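You operate a simulated robot arm through the tools that you are given. There is no shell and no other tool.

You are at the controls of a simulated robot arm. One attempt, no reset.

## Task
Put things in order on the trailer deck. At the end: the silver glue pot stands on top of the large orange patch; the yellow lamp is in the teal tray; the tall silver tin (marked "VALVES") stands where the silver glue pot stood; the purple roll stands where the yellow lamp stood; whatever was shut is shut again. Leave all else as you found it, and nothing knocked over.

It is judged by the outcome, as a careful person would: the job done as asked, and still so three seconds after it is handed in. It fails if anything else is knocked over, pushed out of place, dropped, spilled or broken.

## Robot
A 6-joint arm with a two-finger gripper, fixed in place. Base frame: the origin is at the foot of the arm, x ahead of it, y to its left, z up; the work surface is at about z = 0. Units: m, rad, N and s.
With the tool pointing down near the work surface it reaches from about 0.18 to 0.48 m from the base axis. Its first joint turns from -1.152 to 1.152 rad. Payload 1.76 kg.
The tool frame sits at the grasp point between the pads (the TCP): z along the fingers, y along the line on which they close. The tips reach 0.029 m beyond it. The gripper opens to 0.082 m. The gripper's body begins 0.058 m behind the TCP.
Orientation is that of the tool frame in the base frame, as [roll, pitch, yaw] about the fixed x, y, z axes, in that order (R = Rz(yaw) Ry(pitch) Rx(roll)). With the fingers straight down and closing along the base's y, the tool's x points along the base's -x, its y along +y and its z along -z.

## Interface
- The arm moves only by the tool send_rows. Its argument "series" is one flat list of numbers, 6 for each row, row after row: the shift along the tool's x, y, z in m, then the turn, a rotation vector about the tool's x, y, z in rad. In form: [dx, dy, dz, rx, ry, rz, dx, dy, dz, rx, ry, rz, ...]. A call has 1 to 20 rows; each row shifts and turns the commanded pose from where the row before left it, along the tool's axes as they then stand. "jaw" is the opening, from 0 (shut) to 1 (fully open), set as the call begins (left out, the last holds). A row lasts 0.2 s, in which the tool goes at most 0.05 m and 0.15 rad; a call with a longer step from one row to the next is refused whole, and so is a gripper value outside its range. A pose out of reach is approached as far as the arm can. The call stops where the force on the tool passes 40 N (or 10 N more than at its start, if that is more) or the arm is blocked; 0.2 s more then pass. The fingers move at their own pace and stop on an object; they squeeze with about 34 N. The grip force told is the motor's: it shows also when the fingers shut on nothing. Time passes only in rows, and 0.2 s behind the last, so rows that do not move let the fingers close. The reply holds the time, the measured pose of the TCP, the force on the tool along the base axes, the opening and the grip force, in the units named above and with some noise, with the torque about the TCP (base axes, N m) and any sound that the robot's microphone picked up.
- Cameras (640 x 400 px; columns grow to the right, rows downward): "scene" is fixed at [0.0733, 0.3469, 0.4348]; the picture's right is [-0.57, -0.82, 0.00], its down [-0.40, 0.28, -0.88] and it looks along [0.72, -0.50, -0.48] (base axes); focal length 214 px, centre (320, 200). "wrist" rides on the gripper at [0.079, 0.004, -0.089] in the tool frame; the picture's right is [-0.05, 1.00, 0.00], its down [-0.71, -0.04, -0.71] and it looks along [-0.71, -0.04, 0.71] (tool axes); focal length 256 px, centre (320, 200). There is no depth. A picture from a camera that has moved, and an enlarged one, comes with that camera's place and axes in the base frame and with its lens.
- get_image(camera): a new picture of that camera. No time passes.
- zoom(camera, box): a new picture of the part [left, top, right, bottom] of that camera's present view, enlarged. No time passes.
- close_job(): hands the job in; it is judged then, once.

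Places have to be worked out from the pictures, the camera data and where the tool is seen. Open the gripper and draw the arm clear of the work before you hand the job in, unless the task says otherwise.

The tools are called after ">>>" as a command line: name --argument value ..., lists and objects as JSON in quotes. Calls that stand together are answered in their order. send_rows: Moves the arm, as the interface text tells. Its arguments: {"type":"object","properties":{"series":{"type":"array"},"jaw":{"type":"number"}},"required":["series"]} The other tools are called the same way: get_image (camera) takes a picture; zoom (camera, box) takes an enlarged picture of a part of a camera's view; close_job () hands the job in.

At the start:

```text
t: 0.0
tool_pos: [0.2432, -0.0141, 0.3438]
tcp_rot: [3.14, 0.001, -3.14]
ft_force: [-0.2, 0.2, 1.0]
wrist_torque: [0.02, 0.02, 0.04]
width: 0.082
grip_force: 0.1
```

scene: 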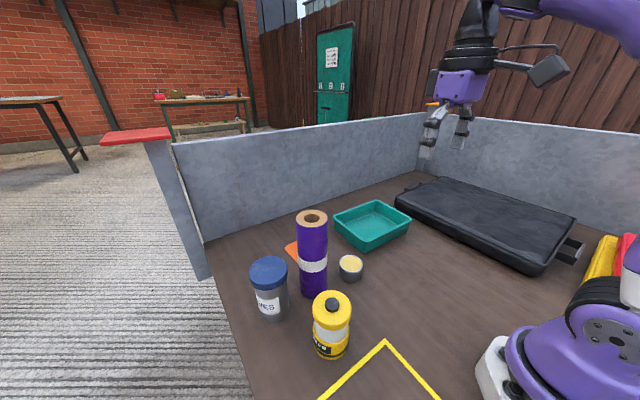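
wrist: 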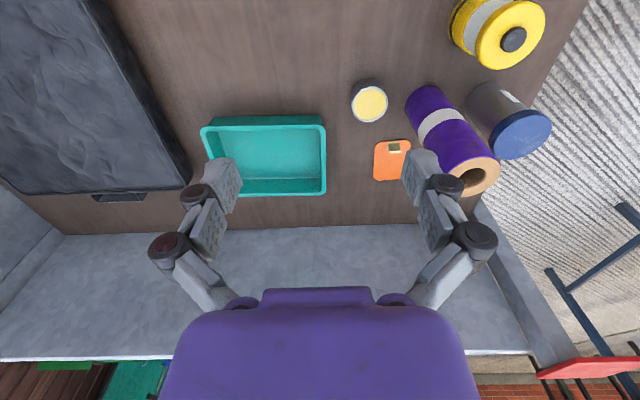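

I'll begin by looking closer at the objects in both views.

>>> zoom --camera "scene" --box '[220, 180, 440, 380]'

>>> zoom --camera "wrist" --box '[330, 0, 570, 220]'

>>> zoom --camera "wrist" --box '[180, 90, 430, 220]'

```text
2.00 times, centred on (330, 280) of scene
camera zoom: at [0.0733, 0.3469, 0.4348], right [-0.57, -0.82, 0.0], down [-0.4, 0.28, -0.88], along [0.72, -0.5, -0.48], focal length 429 px, centre (300, 40)
```

zoom: 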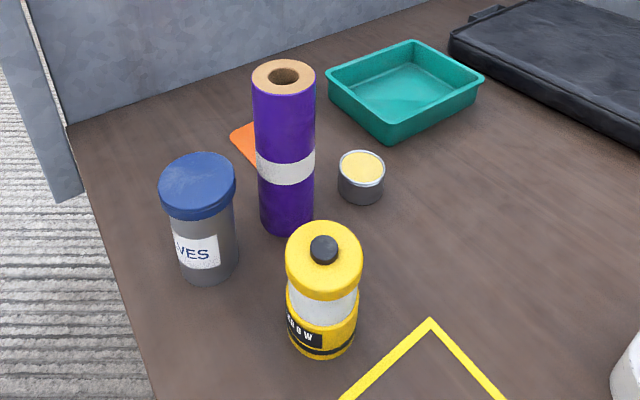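

```text
1.82 times, centred on (450, 110) of wrist
camera zoom: at [0.1619, -0.0094, 0.4331], right [0.05, 1.0, 0.0], down [0.7, -0.04, 0.71], along [0.71, -0.04, -0.71], focal length 465 px, centre (84, 364)
```

zoom: 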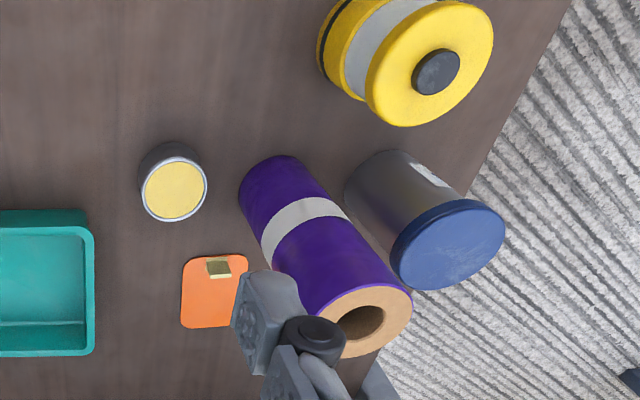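

```text
2.56 times, centred on (305, 155) of wrist
camera zoom: at [0.1619, -0.0094, 0.4331], right [0.05, 1.0, 0.0], down [0.7, -0.04, 0.71], along [0.71, -0.04, -0.71], focal length 655 px, centre (358, 315)
```

zoom: 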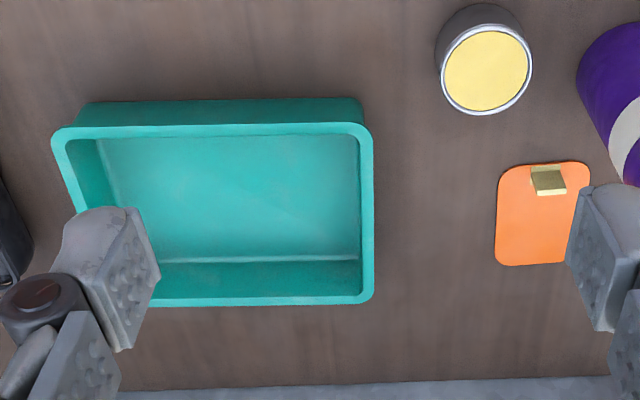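

The deck lies at z≈0: pot ≈(0.35,0.06), roll ≈(0.375,0.17) and about 0.2 m tall, lamp ≈(0.25,0.225), tin ≈(0.36,0.264), tray ≈(0.47,-0.145), patch ≈(0.49,0.12) with a small brass item on it. I move the wrist camera up there, staying high, for a closer look.

>>> send_rows --series '[-0.019, 0.0235, 0.006, 0, 0, 0, -0.019, 0.0235, 0.006, 0, 0, 0, -0.019, 0.0235, 0.006, 0, 0, 0, -0.019, 0.0235, 0.006, 0, 0, 0]' --jaw 1

```text
t: 1.0
tool_pos: [0.3196, 0.0803, 0.3225]
tcp_rot: [-3.141, 0.001, 3.141]
ft_force: [-0.3, 0.5, 0.5]
wrist_torque: [-0.04, -0.01, 0.03]
width: 0.0821
grip_force: 0.1
```

The arm tracked well. I take pictures from here.

>>> get_image --camera "wrist"

>>> get_image --camera "scene"

>>> zoom --camera "wrist" --box '[230, 60, 450, 200]'

```text
taken
camera wrist: at [0.2385, 0.0849, 0.4112], right [0.05, 1.0, 0.0], down [0.7, -0.04, 0.71], along [0.71, -0.04, -0.71], focal length 256 px, centre (320, 200)
```

wrist: 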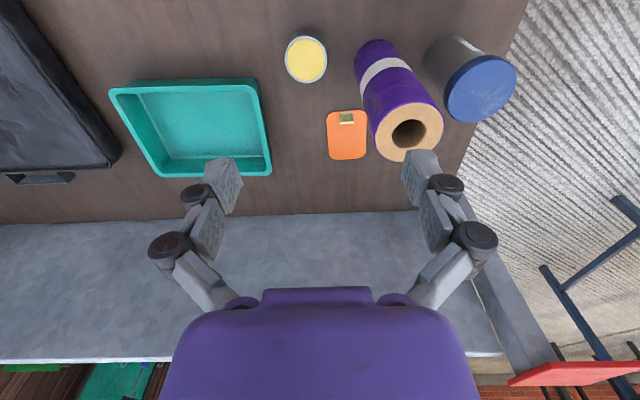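

```text
taken
```

scene: 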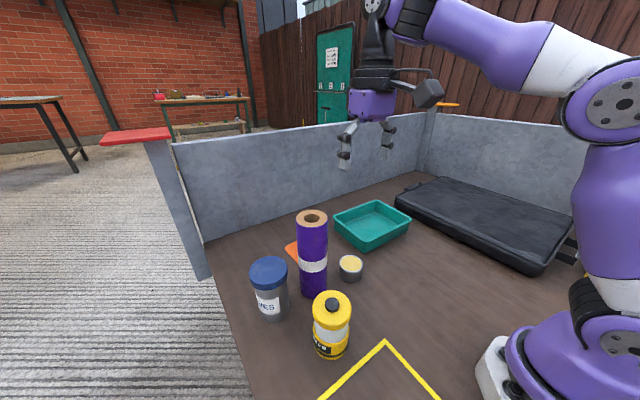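

```text
2.86 times, centred on (340, 130) of wrist
camera zoom: at [0.2385, 0.0849, 0.4112], right [0.05, 1.0, 0.0], down [0.7, -0.04, 0.71], along [0.71, -0.04, -0.71], focal length 731 px, centre (263, 400)
```

zoom: 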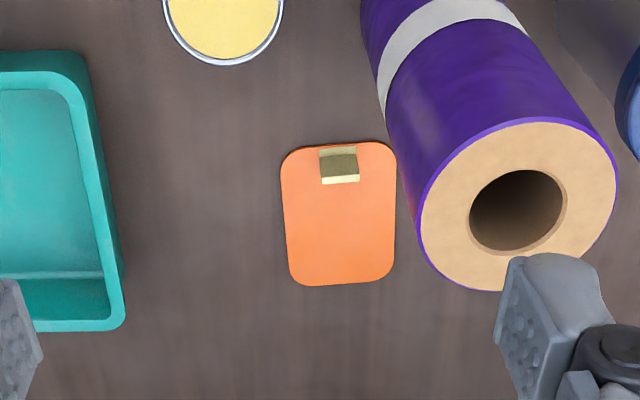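

The patch spans about x 0.44–0.54, y 0.086–0.155, with a small brass piece near its near edge. I go closer to see what it is.

>>> send_rows --series '[-0.026, 0, 0.024, 0, 0, 0, -0.026, 0, 0.024, 0, 0, 0, -0.026, 0, 0.024, 0, 0, 0, -0.026, 0, 0.024, 0, 0, 0, -0.026, 0, 0.024, 0, 0, 0]'

>>> get_image --camera "wrist"

>>> zoom --camera "wrist" --box '[270, 0, 450, 120]'

>>> get_image --camera "scene"

```text
t: 2.2
tool_pos: [0.4344, 0.08, 0.2073]
tcp_rot: [-3.141, 0.002, -3.14]
ft_force: [-0.1, 0.0, 0.1]
wrist_torque: [0.01, 0.01, -0.02]
width: 0.0819
grip_force: 0.2
out of reach, approached as far as the arm can: row 5
```

```text
taken
camera wrist: at [0.3535, 0.0844, 0.2966], right [0.05, 1.0, 0.0], down [0.71, -0.04, 0.71], along [0.71, -0.04, -0.71], focal length 256 px, centre (320, 200)
```

wrist: 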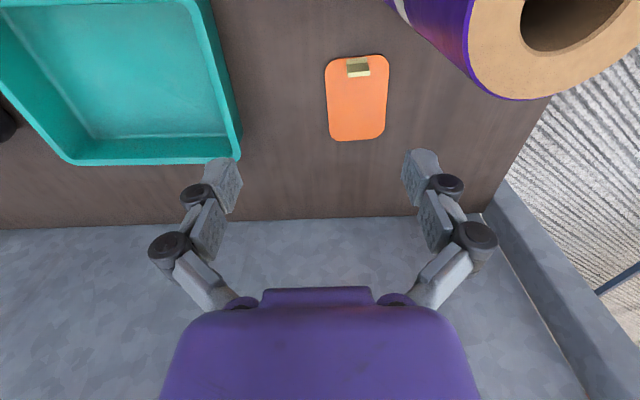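

```text
3.33 times, centred on (360, 60) of wrist
camera zoom: at [0.3535, 0.0844, 0.2966], right [0.05, 1.0, 0.0], down [0.71, -0.04, 0.71], along [0.71, -0.04, -0.71], focal length 853 px, centre (187, 667)
```

zoom: 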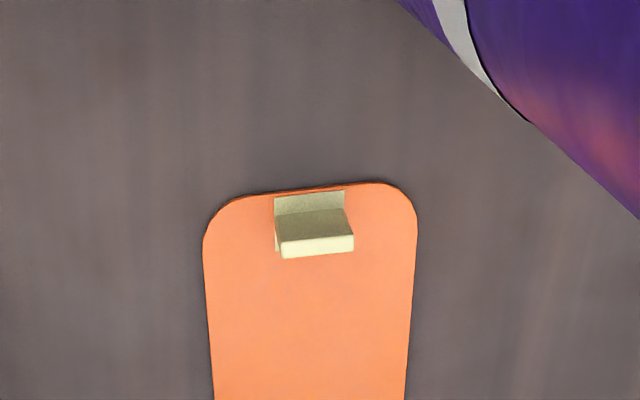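

```text
taken
```

scene: 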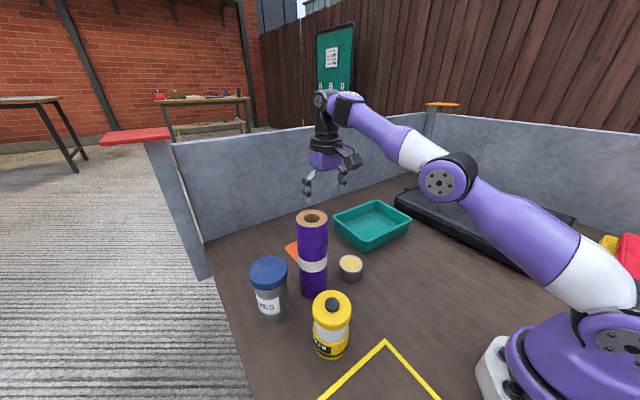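

The brass piece seems to be a small upright lug about 0.03 m tall at the patch's near edge, leaving x≈0.455–0.54 of the patch free. Before I commit, I check the rest of the deck for any other orange patch or shut thing.

>>> zoom --camera "scene" --box '[420, 160, 640, 400]'

>>> zoom --camera "scene" --box '[270, 225, 340, 275]'

>>> send_rows --series '[0.04, -0.02, -0.025, 0, 0, 0, 0.04, -0.02, -0.025, 0, 0, 0, 0.04, -0.02, -0.025, 0, 0, 0, 0.04, -0.02, -0.025, 0, 0, 0, 0.03, -0.03, -0.025, 0, 0, 0, 0.0, -0.045, 0, 0, 0, 0, 0.0, -0.045, 0, 0, 0, 0]'

>>> get_image --camera "wrist"

```text
1.67 times, centred on (530, 280) of scene
camera zoom: at [0.0733, 0.3469, 0.4348], right [-0.57, -0.82, 0.0], down [-0.4, 0.28, -0.88], along [0.72, -0.5, -0.48], focal length 358 px, centre (-30, 67)
```

zoom: 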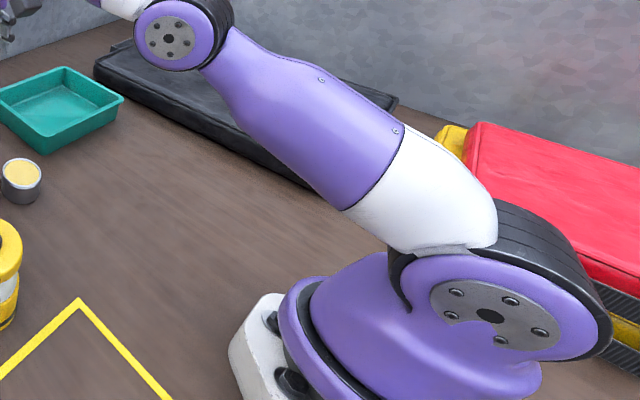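

```text
8.00 times, centred on (305, 250) of scene
camera zoom: at [0.0733, 0.3469, 0.4348], right [-0.57, -0.82, 0.0], down [-0.4, 0.28, -0.88], along [0.72, -0.5, -0.48], focal length 1716 px, centre (440, -200)
```

zoom: 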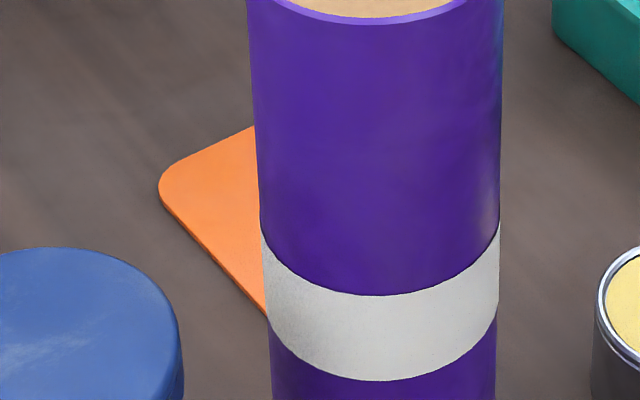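

```text
refused: row 1 steps farther than a row can; nothing moved
```

```text
taken
camera wrist: at [0.3535, 0.0844, 0.2966], right [0.05, 1.0, 0.0], down [0.71, -0.04, 0.71], along [0.71, -0.04, -0.71], focal length 256 px, centre (320, 200)
```

wrist: 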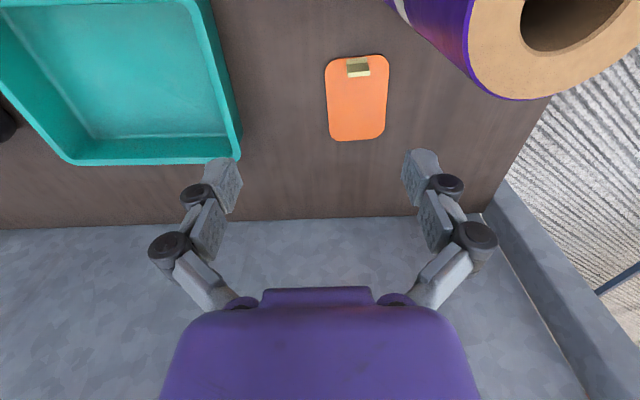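

The patch is a thin flat sheet. The last call was refused because its step was too long, so I retreat with smaller steps and view the right-hand side.

>>> send_rows --series '[0.0263, -0.0286, -0.019, 0, 0, 0, 0.0263, -0.0286, -0.019, 0, 0, 0, 0.0263, -0.0286, -0.019, 0, 0, 0, 0.0263, -0.0286, -0.019, 0, 0, 0, 0.0263, -0.0286, -0.019, 0, 0, 0, 0.0263, -0.0286, -0.019, 0, 0, 0, 0.0263, -0.0286, -0.019, 0, 0, 0]'

>>> get_image --camera "wrist"

>>> get_image --camera "scene"

```text
t: 3.8
tool_pos: [0.2512, -0.1205, 0.3378]
tcp_rot: [3.139, 0.001, -3.139]
ft_force: [0.7, -0.4, 0.5]
wrist_torque: [0.0, 0.04, 0.0]
width: 0.0822
grip_force: 0.1
```

```text
taken
camera wrist: at [0.1699, -0.1159, 0.4269], right [0.05, 1.0, 0.0], down [0.71, -0.04, 0.71], along [0.71, -0.04, -0.71], focal length 256 px, centre (320, 200)
```

wrist: 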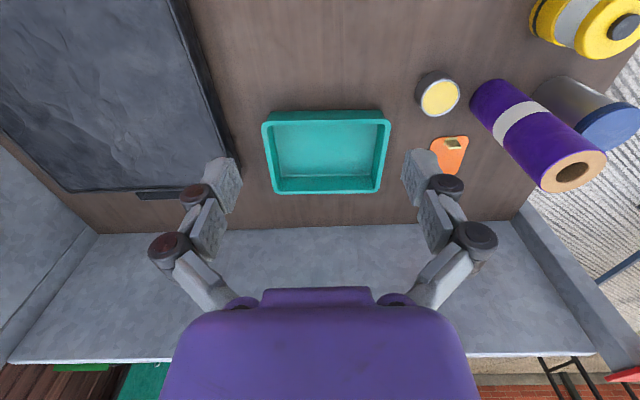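

```text
taken
```

scene: 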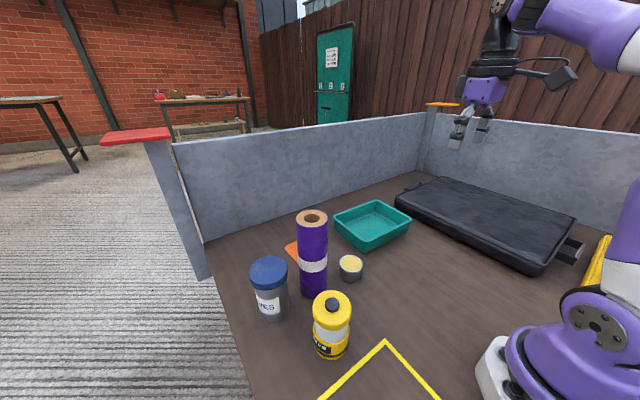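

No other orange patch and nothing else that could be shut in reach, so this patch is the target. Tray spans about x 0.36–0.54, y −0.235 to −0.012. I swing round to view the lamp, tin and roll from radially behind, at height.

>>> send_rows --series '[0.0095, 0.0412, 0, 0, 0, 0, 0.0095, 0.0412, 0, 0, 0, 0, 0.0095, 0.0412, 0, 0, 0, 0, 0.0095, 0.0412, 0, 0, 0, 0, 0.0095, 0.0412, 0, 0, 0, 0, 0.0095, 0.0412, 0, 0, 0, 0, 0.0095, 0.0412, 0, 0, 0, 0, 0, 0, 0, 0, 0, -0.148, 0, 0, 0, 0, 0, -0.148, 0, 0, 0, 0, 0, -0.148, 0, 0, 0, 0, 0, -0.148, 0, 0, 0, 0, 0, -0.148]'

>>> get_image --camera "wrist"

>>> zoom --camera "wrist" --box '[200, 0, 440, 150]'

```text
t: 6.4
tool_pos: [0.1847, 0.1683, 0.3374]
tcp_rot: [-3.142, 0.001, -2.397]
ft_force: [0.1, -0.3, 0.6]
wrist_torque: [-0.01, 0.03, 0.03]
width: 0.0821
grip_force: 0.1
```

```text
taken
camera wrist: at [0.1218, 0.1174, 0.4277], right [-0.64, 0.77, 0.0], down [0.54, 0.45, 0.71], along [0.55, 0.45, -0.71], focal length 256 px, centre (320, 200)
```

wrist: 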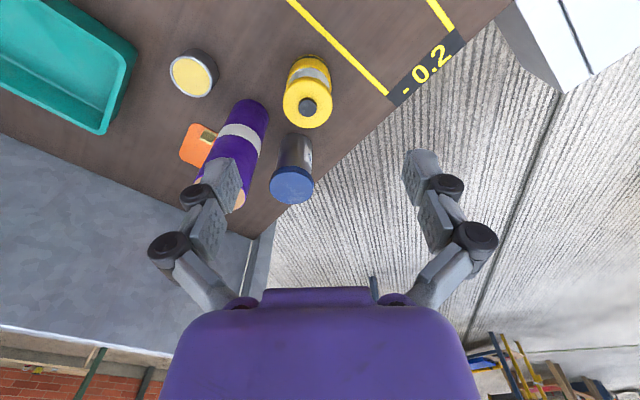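

```text
2.67 times, centred on (320, 75) of wrist
camera zoom: at [0.1218, 0.1174, 0.4277], right [-0.64, 0.77, 0.0], down [0.54, 0.45, 0.71], along [0.55, 0.45, -0.71], focal length 683 px, centre (320, 533)
```

zoom: 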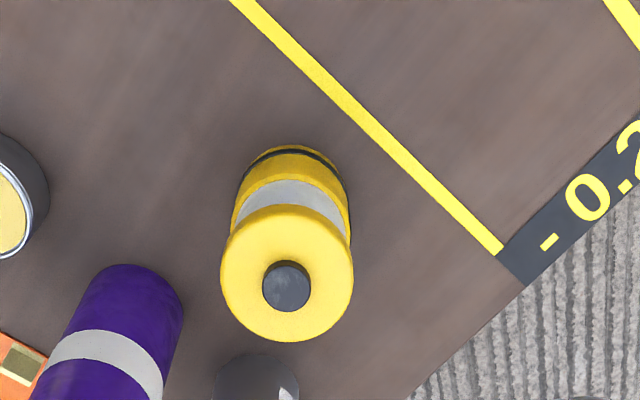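

Triangulating the tops between the two cameras gives: lamp (0.250,0.200) 0.107 tall, pot (0.351,0.060) 0.033 tall, roll (0.368,0.161) 0.20 tall, tin (0.368,0.262) 0.114 tall. I go above the lamp, still clear, and check alignment.

>>> send_rows --series '[-0.0174, -0.0053, 0.034, 0, 0, 0, -0.0174, -0.0053, 0.034, 0, 0, 0, -0.0174, -0.0053, 0.034, 0, 0, 0, -0.0174, -0.0053, 0.034, 0, 0, 0]'

>>> get_image --camera "wrist"

>>> get_image --camera "scene"

```text
t: 7.4
tool_pos: [0.2492, 0.1977, 0.2035]
tcp_rot: [3.142, 0.003, -2.401]
ft_force: [0.0, 0.0, -0.2]
wrist_torque: [0.01, -0.01, 0.03]
width: 0.082
grip_force: 0.0
```

```text
taken
camera wrist: at [0.1874, 0.1481, 0.293], right [-0.64, 0.77, 0.0], down [0.54, 0.45, 0.71], along [0.55, 0.45, -0.71], focal length 256 px, centre (320, 200)
```

wrist: 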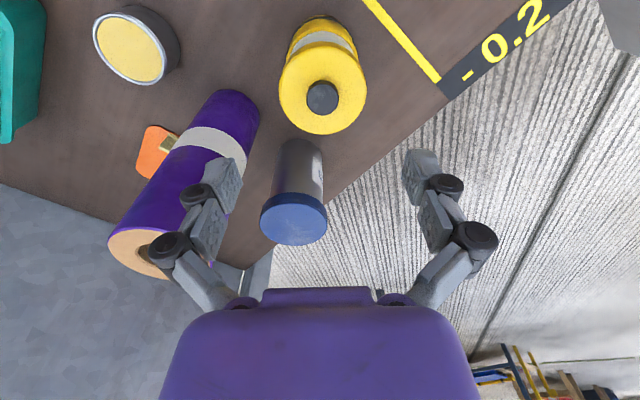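

```text
taken
```

scene: 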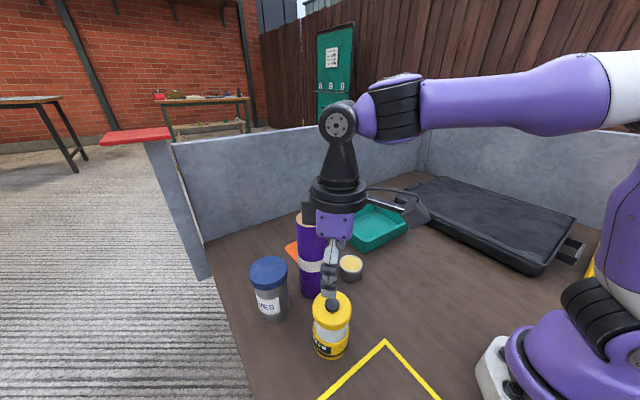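

The lamp's knob computes to (0.249,0.200), nearly straight below the tool; the lid is about 0.068 wide, so it fits. I descend to about z=0.078 with a small correction.

>>> send_rows --series '[-0.0016, 0.0017, 0.03, 0, 0, 0, 0, 0, 0.03, 0, 0, 0, 0, 0, 0.025, 0, 0, 0, 0, 0, 0.02, 0, 0, 0, 0, 0, 0.0205, 0, 0, 0]'

>>> get_image --camera "wrist"

>>> zoom --camera "scene" --box '[240, 180, 440, 380]'

```text
t: 8.6
tool_pos: [0.2493, 0.2012, 0.0759]
tcp_rot: [-3.141, 0.003, -2.401]
ft_force: [-0.7, -0.2, 0.1]
wrist_torque: [0.0, 0.0, 0.01]
width: 0.0819
grip_force: 0.1
```

```text
taken
camera wrist: at [0.1865, 0.1516, 0.1648], right [-0.63, 0.77, 0.0], down [0.54, 0.45, 0.71], along [0.55, 0.45, -0.71], focal length 256 px, centre (320, 200)
```

wrist: 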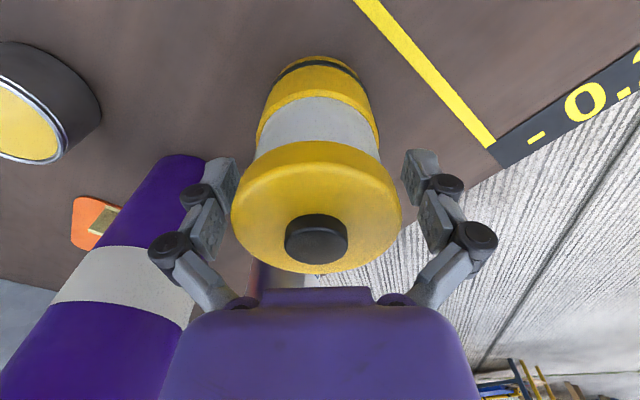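

```text
2.00 times, centred on (340, 280) of scene
camera zoom: at [0.0733, 0.3469, 0.4348], right [-0.57, -0.82, 0.0], down [-0.4, 0.28, -0.88], along [0.72, -0.5, -0.48], focal length 429 px, centre (280, 40)
```

zoom: 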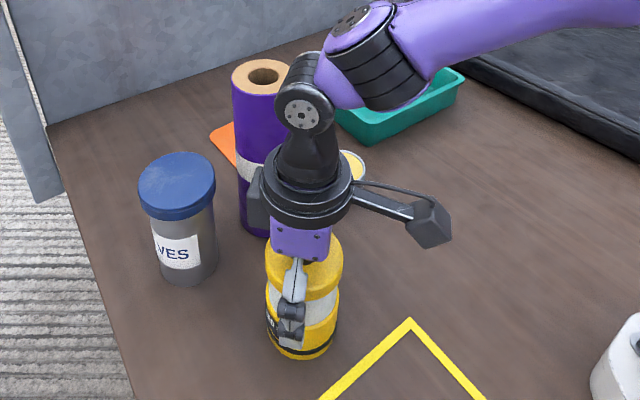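

The fingers straddle the lamp evenly with no contact yet. I close the gripper.

>>> send_rows --series '[0, 0, 0, 0, 0, 0, 0, 0, 0, 0, 0, 0, 0, 0, 0, 0, 0, 0]' --jaw 0

>>> zoom --camera "scene" --box '[240, 180, 440, 380]'

>>> get_image --camera "wrist"

```text
t: 9.4
tool_pos: [0.2485, 0.2021, 0.0768]
tcp_rot: [-3.14, 0.006, -2.399]
ft_force: [3.2, 4.0, 14.2]
wrist_torque: [0.13, -0.17, 0.07]
width: 0.0642
grip_force: 33.8
```

```text
2.00 times, centred on (340, 280) of scene
camera zoom: at [0.0733, 0.3469, 0.4349], right [-0.57, -0.82, 0.0], down [-0.4, 0.28, -0.88], along [0.72, -0.5, -0.48], focal length 429 px, centre (280, 40)
```

zoom: 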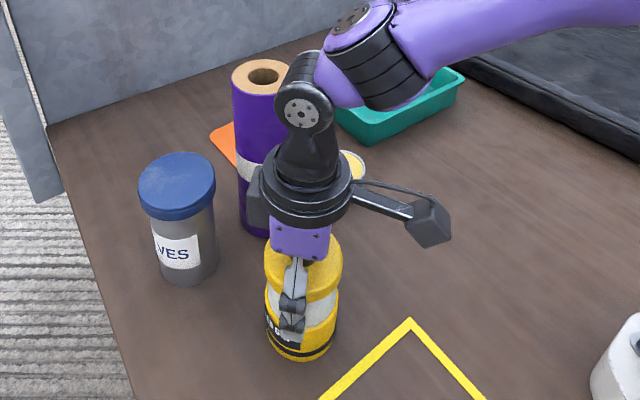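

```text
taken
camera wrist: at [0.1868, 0.1518, 0.1654], right [-0.64, 0.77, 0.0], down [0.54, 0.45, 0.71], along [0.55, 0.45, -0.7], focal length 256 px, centre (320, 200)
```

wrist: 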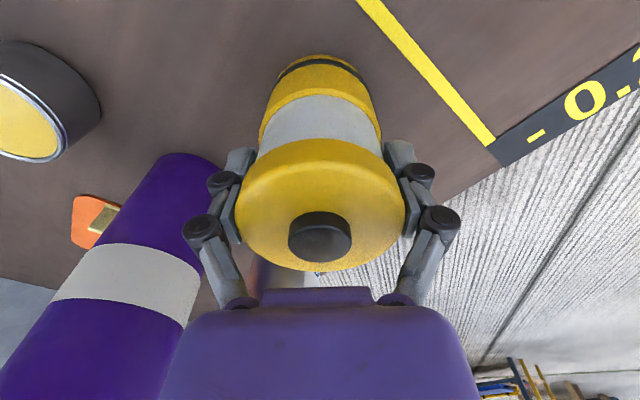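

Grip is firm at 0.064 m. I lift straight up and check that the lamp comes along level.

>>> send_rows --series '[0, 0, -0.01, 0, 0, 0, 0, 0, -0.025, 0, 0, 0, 0, 0, -0.04, 0, 0, 0, 0, 0, -0.045, 0, 0, 0, 0, 0, -0.045, 0, 0, 0]'

>>> get_image --camera "scene"

>>> get_image --camera "wrist"

```text
t: 10.6
tool_pos: [0.2496, 0.2002, 0.2412]
tcp_rot: [3.141, 0.002, -2.399]
ft_force: [0.5, -0.2, -3.7]
wrist_torque: [-0.01, 0.02, 0.0]
width: 0.0641
grip_force: 33.8
```

```text
taken
```

scene: 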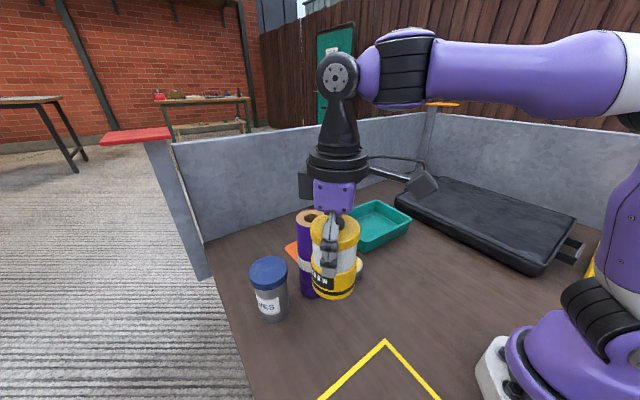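

```text
taken
camera wrist: at [0.1873, 0.1509, 0.331], right [-0.64, 0.77, 0.0], down [0.55, 0.45, 0.71], along [0.55, 0.45, -0.71], focal length 256 px, centre (320, 200)
```

wrist: 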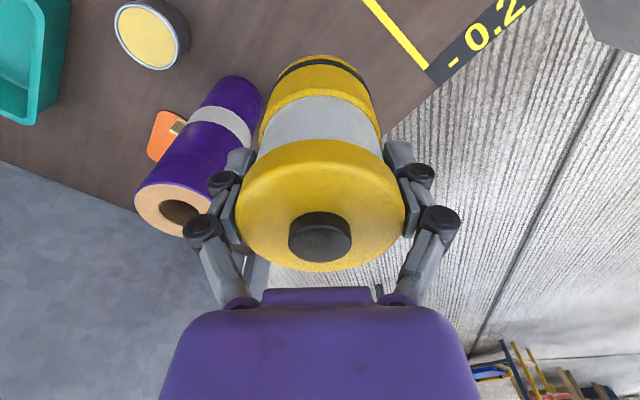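

The lamp hangs level from the gripper, bottom at about z=0.165. I carry it across in front of the base at this height and turn the tool square to the tray.

>>> send_rows --series '[0.026, -0.0305, 0, 0, 0, 0, 0.026, -0.0305, 0, 0, 0, 0, 0.026, -0.0305, 0, 0, 0, 0, 0.026, -0.0305, 0, 0, 0, 0, 0.026, -0.0305, 0, 0, 0, 0, 0.026, -0.0305, 0, 0, 0, 0, 0.026, -0.0305, 0, 0, 0, 0, 0, 0, 0, 0, 0, 0.1485, 0, 0, 0, 0, 0, 0.1485, 0, 0, 0, 0, 0, 0.1485, 0, 0, 0, 0, 0, 0.1485, 0, 0, 0, 0, 0, 0.1485]'

>>> get_image --camera "wrist"

```text
t: 13.2
tool_pos: [0.2607, -0.0788, 0.241]
tcp_rot: [-3.141, 0.002, 3.135]
ft_force: [-0.1, 0.1, -3.1]
wrist_torque: [0.02, 0.0, 0.01]
width: 0.0642
grip_force: 34.0
```

```text
taken
camera wrist: at [0.1797, -0.0738, 0.3313], right [0.06, 1.0, 0.0], down [0.7, -0.04, 0.71], along [0.71, -0.04, -0.71], focal length 256 px, centre (320, 200)
```

wrist: 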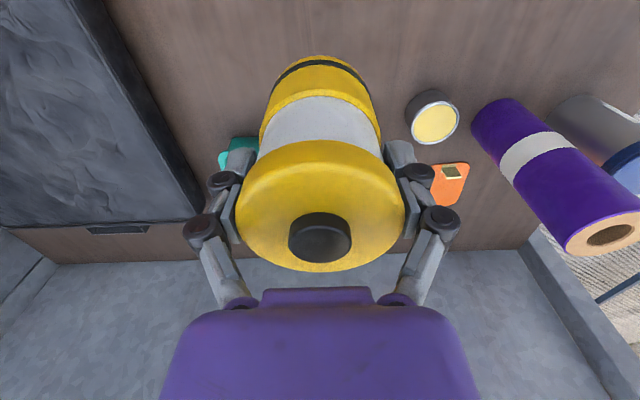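

Now I extend over the tray and lower part way to z≈0.15, then check from the scene camera.

>>> send_rows --series '[-0.035, -0.0115, 0, 0, 0, 0, -0.035, -0.0115, 0, 0, 0, 0, -0.035, -0.0115, 0, 0, 0, 0, -0.035, -0.0115, 0, 0, 0, 0, -0.01, 0, 0.03, 0, 0, 0, -0.01, 0, 0.03, 0, 0, 0, -0.01, 0, 0.03, 0, 0, 0]'

>>> zoom --camera "scene" --box '[280, 100, 480, 280]'

>>> get_image --camera "wrist"

```text
t: 14.8
tool_pos: [0.432, -0.1237, 0.1513]
tcp_rot: [3.141, 0.003, 3.14]
ft_force: [-0.2, -0.5, -4.0]
wrist_torque: [0.05, 0.02, 0.0]
width: 0.0644
grip_force: 34.1
```

```text
2.22 times, centred on (380, 190) of scene
camera zoom: at [0.0733, 0.3469, 0.4348], right [-0.57, -0.82, 0.0], down [-0.4, 0.28, -0.88], along [0.72, -0.5, -0.48], focal length 477 px, centre (187, 222)
```

zoom: 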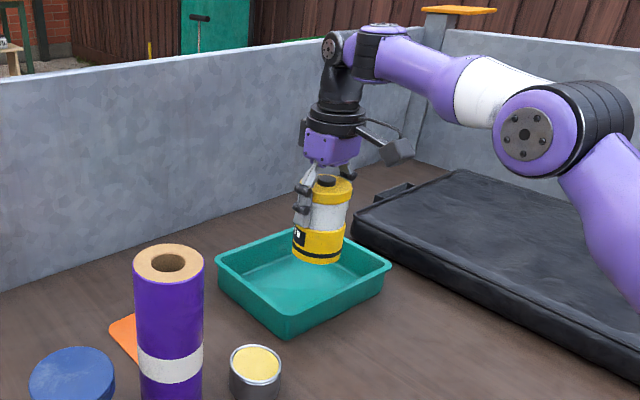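

```text
taken
camera wrist: at [0.3511, -0.1181, 0.241], right [0.05, 1.0, 0.0], down [0.71, -0.04, 0.71], along [0.71, -0.04, -0.71], focal length 256 px, centre (320, 200)
```

wrist: 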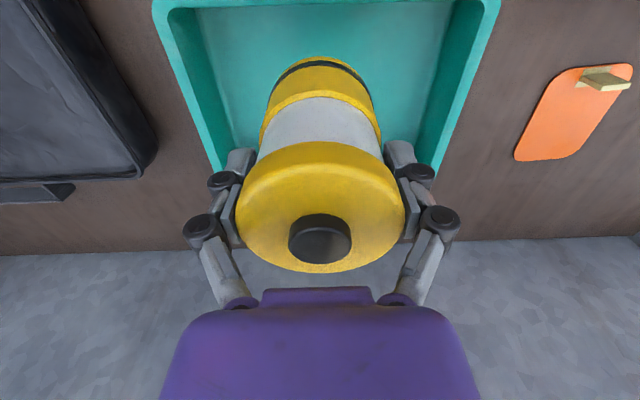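

The lamp is well inside the tray's outline. I lower gently until it just touches the tray floor.

>>> send_rows --series '[0, 0, 0.025, 0, 0, 0, 0, 0, 0.02, 0, 0, 0, 0, 0, 0.012, 0, 0, 0, 0, 0, 0.005, 0, 0, 0, 0, 0, 0.004, 0, 0, 0]'

>>> zoom --camera "scene" --box '[280, 100, 480, 280]'

```text
t: 16.0
tool_pos: [0.4307, -0.1256, 0.085]
tcp_rot: [3.14, 0.001, 3.14]
ft_force: [0.3, 0.3, -3.6]
wrist_torque: [-0.01, 0.0, 0.02]
width: 0.0641
grip_force: 34.3
```

```text
2.22 times, centred on (380, 190) of scene
camera zoom: at [0.0734, 0.3469, 0.4348], right [-0.57, -0.82, 0.0], down [-0.4, 0.28, -0.88], along [0.72, -0.5, -0.48], focal length 477 px, centre (187, 222)
```

zoom: 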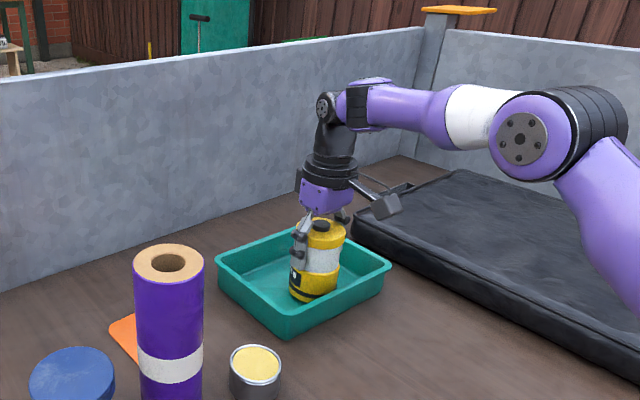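

No contact yet at z=0.085 (force still just the lamp's weight). I go on in 1 mm-scale steps.

>>> send_rows --series '[0, 0, 0.0015, 0, 0, 0, 0, 0, 0.0015, 0, 0, 0, 0, 0, 0.0015, 0, 0, 0]'

```text
t: 16.8
tool_pos: [0.4303, -0.126, 0.0818]
tcp_rot: [-3.141, 0.001, 3.14]
ft_force: [1.1, 0.3, -3.5]
wrist_torque: [0.02, -0.01, -0.01]
width: 0.0642
grip_force: 33.8
```

>>> send_rows --series '[0, 0, 0.0012, 0, 0, 0, 0, 0, 0.0012, 0, 0, 0]'

```text
t: 17.4
tool_pos: [0.4306, -0.1261, 0.0798]
tcp_rot: [3.141, 0.001, 3.14]
ft_force: [-3.4, -0.3, 6.8]
wrist_torque: [-0.11, 0.02, -0.05]
width: 0.0641
grip_force: 33.8
```

The upward force has risen to about 7 N, so the lamp now rests on the tray floor. I open the gripper and let it settle.

>>> send_rows --series '[0, 0, 0, 0, 0, 0, 0, 0, 0, 0, 0, 0, 0, 0, 0, 0, 0, 0]' --jaw 1

>>> get_image --camera "wrist"

```text
t: 18.2
tool_pos: [0.4299, -0.125, 0.0787]
tcp_rot: [-3.141, 0.002, 3.139]
ft_force: [0.3, 0.0, -0.4]
wrist_torque: [0.03, -0.01, -0.02]
width: 0.082
grip_force: 0.1
```

```text
taken
camera wrist: at [0.3495, -0.1205, 0.1686], right [0.05, 1.0, 0.0], down [0.7, -0.04, 0.71], along [0.71, -0.04, -0.71], focal length 256 px, centre (320, 200)
```

wrist: 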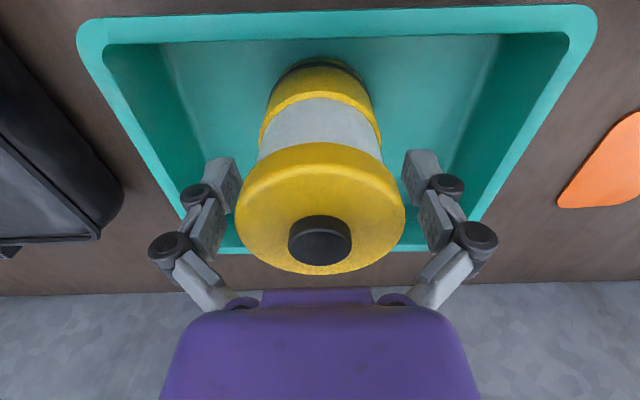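

Released; the lamp stands upright in the tray. I rise clear, retract, and swing to look at the roll.

>>> send_rows --series '[0, 0, -0.03, 0, 0, 0, 0, 0, -0.04, 0, 0, 0, 0, 0, -0.035, 0, 0, 0, 0.03, 0, -0.03, 0, 0, 0, 0.03, 0, -0.03, 0, 0, 0, 0.03, 0, -0.03, 0, 0, 0, 0.035, 0, -0.03, 0, 0, 0, 0.0017, 0.041, 0, 0, 0, 0, 0.0017, 0.041, 0, 0, 0, 0, 0.0017, 0.041, 0, 0, 0, 0, 0.0017, 0.041, 0, 0, 0, 0, 0.0017, 0.041, 0, 0, 0, 0, 0.0017, 0.041, 0, 0, 0, 0, 0, 0, 0, 0, 0, -0.1375, 0, 0, 0, 0, 0, -0.1375, 0, 0, 0, 0, 0, -0.1375]'

>>> get_image --camera "wrist"

>>> get_image --camera "scene"

```text
t: 21.6
tool_pos: [0.2948, 0.1215, 0.3045]
tcp_rot: [3.14, 0.001, -2.73]
ft_force: [0.5, -0.8, -0.5]
wrist_torque: [0.0, -0.01, 0.0]
width: 0.0821
grip_force: 0.0
```

```text
taken
camera wrist: at [0.2189, 0.0936, 0.3944], right [-0.35, 0.94, 0.0], down [0.66, 0.25, 0.71], along [0.66, 0.25, -0.71], focal length 256 px, centre (320, 200)
```

wrist: 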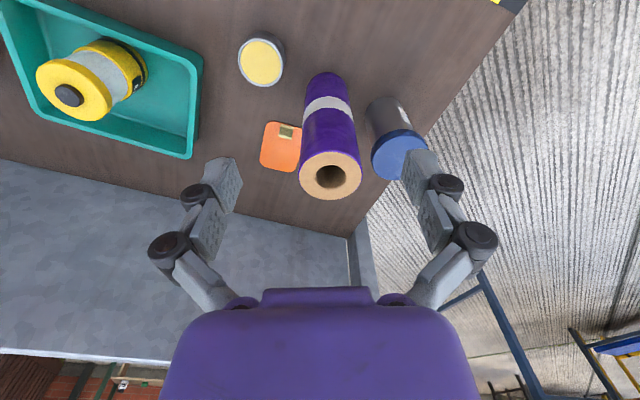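

```text
taken
```

scene: 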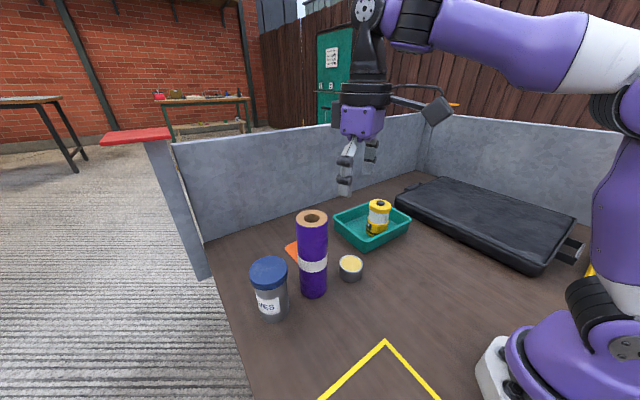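

The roll's top computes to about (0.366,0.161), 0.061 wide. I move above it at z=0.27 and verify.

>>> send_rows --series '[-0.027, 0.0026, 0.0115, 0, 0, 0, -0.027, 0.0026, 0.0115, 0, 0, 0, -0.027, 0.0026, 0.0115, 0, 0, 0]'

>>> get_image --camera "wrist"

>>> zoom --camera "scene" --box '[230, 130, 400, 330]'

```text
t: 22.4
tool_pos: [0.3659, 0.1591, 0.2689]
tcp_rot: [-3.14, 0.003, -2.731]
ft_force: [-0.5, -0.2, 0.2]
wrist_torque: [-0.02, 0.01, 0.0]
width: 0.0817
grip_force: 0.1
```

```text
taken
camera wrist: at [0.2909, 0.1328, 0.3583], right [-0.35, 0.94, 0.0], down [0.66, 0.25, 0.71], along [0.66, 0.25, -0.71], focal length 256 px, centre (320, 200)
```

wrist: 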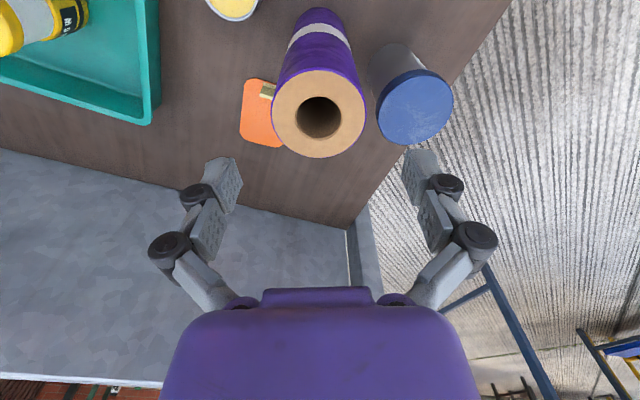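

```text
2.00 times, centred on (315, 230) of scene
camera zoom: at [0.0733, 0.3469, 0.4348], right [-0.57, -0.82, 0.0], down [-0.4, 0.28, -0.88], along [0.72, -0.5, -0.48], focal length 429 px, centre (330, 140)
```

zoom: 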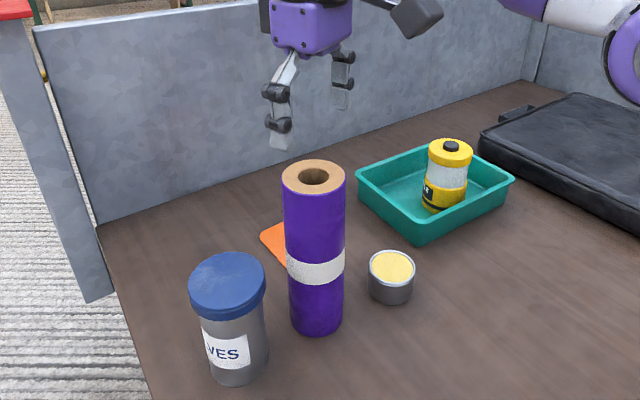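

The roll is centred under the open fingers. I descend to z≈0.165 so the fingers go down around its top.

>>> send_rows --series '[0.0005, 0.0007, 0.03, 0, 0, 0, 0, 0, 0.03, 0, 0, 0, 0, 0, 0.025, 0, 0, 0, 0, 0, 0.018, 0, 0, 0]'

>>> get_image --camera "wrist"

>>> zoom --camera "scene" --box '[230, 130, 400, 330]'

```text
t: 23.4
tool_pos: [0.3659, 0.1618, 0.1658]
tcp_rot: [3.141, 0.003, -2.729]
ft_force: [0.5, 0.3, 0.2]
wrist_torque: [0.01, 0.01, 0.01]
width: 0.0819
grip_force: 0.0
```

```text
taken
camera wrist: at [0.2902, 0.1347, 0.2555], right [-0.35, 0.94, 0.0], down [0.66, 0.25, 0.71], along [0.66, 0.25, -0.71], focal length 256 px, centre (320, 200)
```

wrist: 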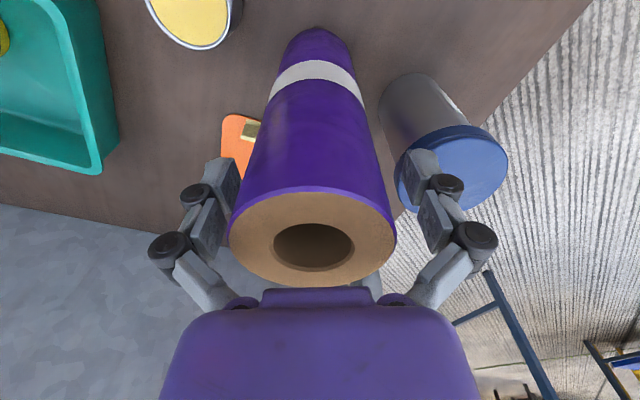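

```text
2.00 times, centred on (315, 230) of scene
camera zoom: at [0.0733, 0.3469, 0.4348], right [-0.57, -0.82, 0.0], down [-0.4, 0.28, -0.88], along [0.72, -0.5, -0.48], focal length 429 px, centre (330, 140)
```

zoom: 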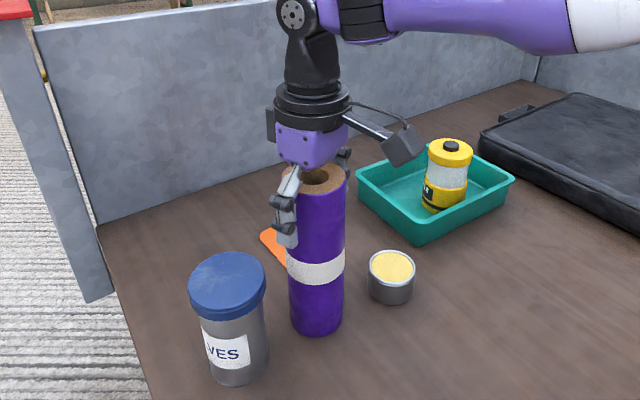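

Slightly off centre by ~2 mm; I correct that and close on the roll.

>>> send_rows --series '[0, -0.002, 0, 0, 0, 0]'

>>> send_rows --series '[0, 0, 0, 0, 0, 0, 0, 0, 0, 0, 0, 0, 0, 0, 0, 0, 0, 0]' --jaw 0

>>> get_image --camera "wrist"

```text
t: 23.8
tool_pos: [0.3652, 0.1596, 0.1656]
tcp_rot: [-3.141, 0.002, -2.731]
ft_force: [-0.6, 0.1, 0.5]
wrist_torque: [-0.01, -0.01, -0.01]
width: 0.082
grip_force: 0.1
```

```text
t: 24.6
tool_pos: [0.3668, 0.1603, 0.1674]
tcp_rot: [-3.14, 0.005, -2.733]
ft_force: [2.3, -5.8, 25.7]
wrist_torque: [-0.16, -0.2, -0.1]
width: 0.0634
grip_force: 33.7
```

```text
taken
camera wrist: at [0.2911, 0.1323, 0.2565], right [-0.35, 0.94, 0.0], down [0.66, 0.25, 0.71], along [0.67, 0.25, -0.7], focal length 256 px, centre (320, 200)
```

wrist: 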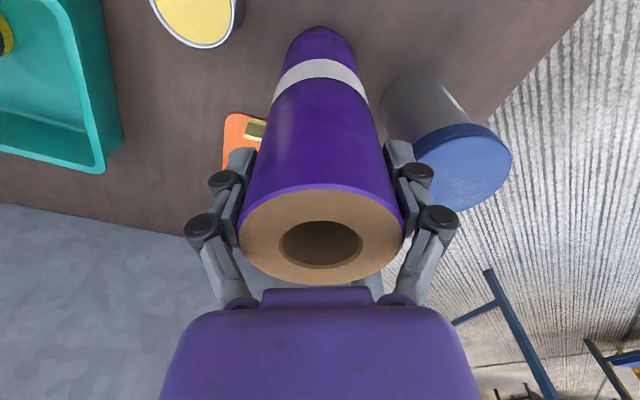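

Grip holds at 0.063 m. I lift it, then retract and set it temporarily on open deck near (0.24,−0.08), so it blocks neither the pot/patch work nor the tin.

>>> send_rows --series '[0, 0, -0.01, 0, 0, 0, 0, 0, -0.02, 0, 0, 0, 0, 0, -0.03, 0, 0, 0, 0, 0, -0.03, 0, 0, 0]'

>>> zoom --camera "scene" --box '[200, 50, 440, 350]'

```text
t: 25.6
tool_pos: [0.3634, 0.159, 0.2569]
tcp_rot: [-3.141, 0.001, -2.731]
ft_force: [-0.2, 1.1, -4.2]
wrist_torque: [0.02, -0.01, 0.02]
width: 0.0634
grip_force: 33.9
```

```text
1.33 times, centred on (320, 200) of scene
camera zoom: at [0.0734, 0.3469, 0.4348], right [-0.57, -0.82, 0.0], down [-0.4, 0.28, -0.88], along [0.72, -0.5, -0.48], focal length 286 px, centre (320, 200)
```

zoom: 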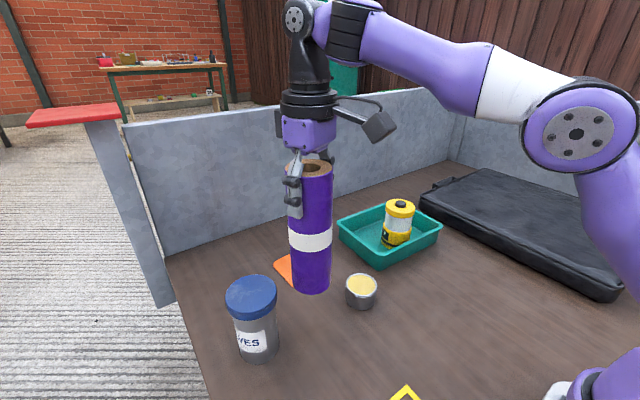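

The roll hangs upright. Carry it to the temporary spot.

>>> send_rows --series '[0.0336, 0.0147, 0, 0, 0, 0, 0.0336, 0.0147, 0, 0, 0, 0, 0.0336, 0.0147, 0, 0, 0, 0, 0.0183, -0.0357, 0, 0, 0, 0, 0.0183, -0.0357, 0, 0, 0, 0, 0.0183, -0.0357, 0, 0, 0, 0, 0.0183, -0.0357, 0, 0, 0, 0, 0.0183, -0.0357, 0, 0, 0, 0, 0.0183, -0.0357, 0, 0, 0, 0]'

>>> get_image --camera "scene"

>>> get_image --camera "wrist"

```text
t: 27.6
tool_pos: [0.2421, -0.0796, 0.2554]
tcp_rot: [-3.141, 0.002, -2.731]
ft_force: [0.2, 0.0, -5.2]
wrist_torque: [0.01, 0.02, 0.0]
width: 0.0632
grip_force: 33.7
```

```text
taken
```

scene: 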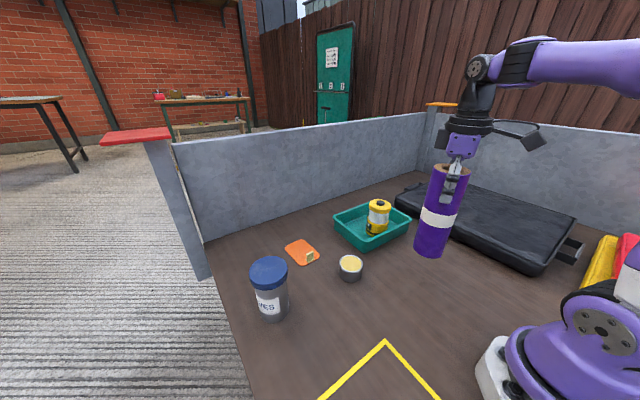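

```text
taken
camera wrist: at [0.1668, -0.1076, 0.3447], right [-0.35, 0.94, 0.0], down [0.66, 0.25, 0.71], along [0.66, 0.25, -0.71], focal length 256 px, centre (320, 200)
```

wrist: 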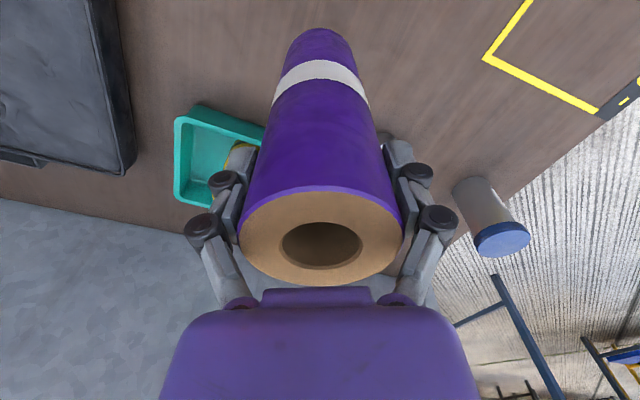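

Clear deck below. I lower to just above contact and then touch down gently.

>>> send_rows --series '[0, 0, 0.025, 0, 0, 0, 0, 0, 0.025, 0, 0, 0, 0, 0, 0.02, 0, 0, 0, 0, 0, 0.01, 0, 0, 0, 0, 0, 0.005, 0, 0, 0, 0, 0, 0.0015, 0, 0, 0, 0, 0, 0.0015, 0, 0, 0]'

```text
t: 29.2
tool_pos: [0.2411, -0.0815, 0.167]
tcp_rot: [-3.14, 0.001, -2.731]
ft_force: [-0.2, 0.4, -4.7]
wrist_torque: [0.0, 0.02, 0.02]
width: 0.0632
grip_force: 33.8
```

>>> send_rows --series '[0, 0, 0.001, 0, 0, 0, 0, 0, 0.001, 0, 0, 0]'

```text
t: 29.8
tool_pos: [0.2404, -0.0817, 0.1671]
tcp_rot: [3.141, 0.003, -2.733]
ft_force: [-7.8, -2.7, 17.4]
wrist_torque: [-0.09, 0.71, 0.03]
width: 0.0637
grip_force: 33.8
```

It is down (17 N). I ease up 1 mm and open.

>>> send_rows --series '[0, 0, -0.001, 0, 0, 0, 0, 0, 0, 0, 0, 0]'

>>> send_rows --series '[0, 0, 0, 0, 0, 0, 0, 0, 0, 0, 0, 0, 0, 0, 0, 0, 0, 0]' --jaw 1

>>> get_image --camera "wrist"

>>> get_image --camera "scene"

```text
t: 30.4
tool_pos: [0.2427, -0.0818, 0.1664]
tcp_rot: [-3.14, 0.001, -2.729]
ft_force: [-0.6, 0.4, -5.6]
wrist_torque: [0.01, -0.01, -0.01]
width: 0.0635
grip_force: 34.2
```

```text
t: 31.2
tool_pos: [0.242, -0.0823, 0.1677]
tcp_rot: [-3.141, 0.002, -2.731]
ft_force: [0.1, 0.2, -0.8]
wrist_torque: [0.02, 0.01, -0.01]
width: 0.0821
grip_force: 0.0
```

```text
taken
camera wrist: at [0.1662, -0.1083, 0.2573], right [-0.35, 0.94, 0.0], down [0.66, 0.25, 0.71], along [0.66, 0.25, -0.71], focal length 256 px, centre (320, 200)
```

wrist: 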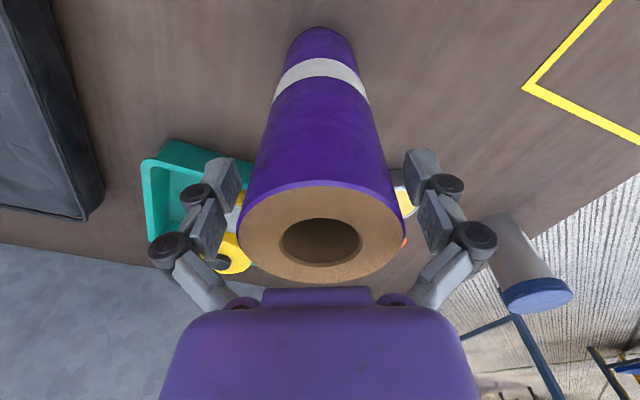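

```text
taken
```

scene: 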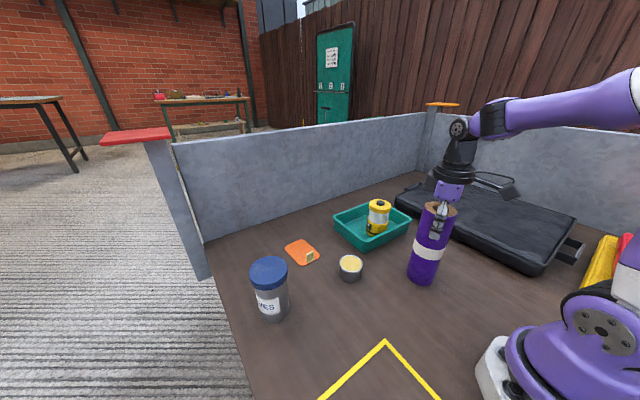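

The roll stands upright at (0.241,−0.081). I rise clear and look at the now unobstructed patch and brass piece.

>>> send_rows --series '[0, 0, -0.025, 0, 0, 0, 0, 0, -0.045, 0, 0, 0, 0, 0, -0.045, 0, 0, 0, 0, 0, -0.03, 0, 0, 0]'

>>> zoom --camera "scene" --box '[260, 220, 380, 295]'

>>> zoom --camera "scene" --box '[280, 235, 325, 270]'

```text
t: 32.2
tool_pos: [0.2424, -0.0811, 0.3129]
tcp_rot: [-3.14, 0.001, -2.73]
ft_force: [0.3, 0.3, 0.6]
wrist_torque: [0.0, -0.03, 0.0]
width: 0.0819
grip_force: 0.0
```

```text
5.33 times, centred on (320, 258) of scene
camera zoom: at [0.0733, 0.3469, 0.4348], right [-0.57, -0.82, 0.0], down [-0.4, 0.28, -0.88], along [0.72, -0.5, -0.48], focal length 1144 px, centre (320, -107)
```

zoom: 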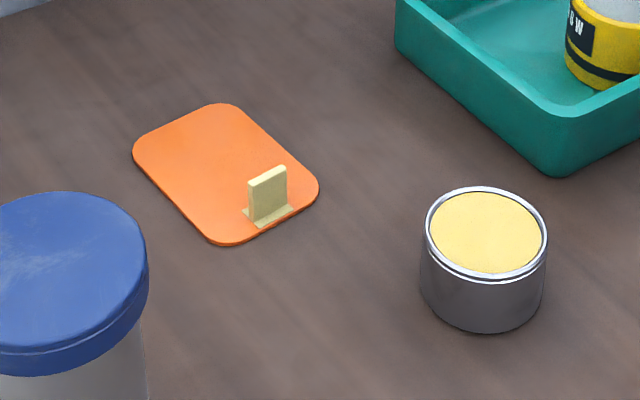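

```text
11.43 times, centred on (302, 252) of scene
camera zoom: at [0.0733, 0.3469, 0.4348], right [-0.57, -0.82, 0.0], down [-0.4, 0.28, -0.88], along [0.72, -0.5, -0.48], focal length 2451 px, centre (520, -400)
```

zoom: 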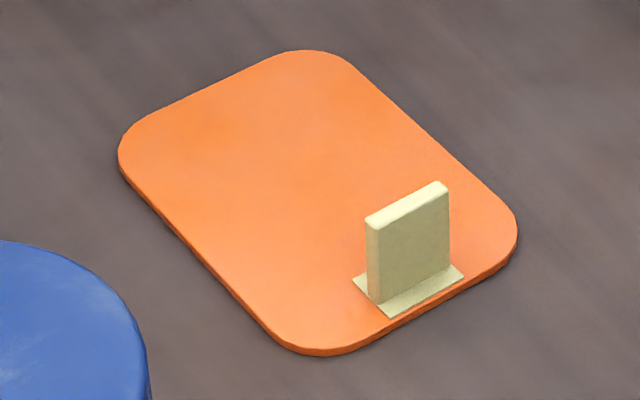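

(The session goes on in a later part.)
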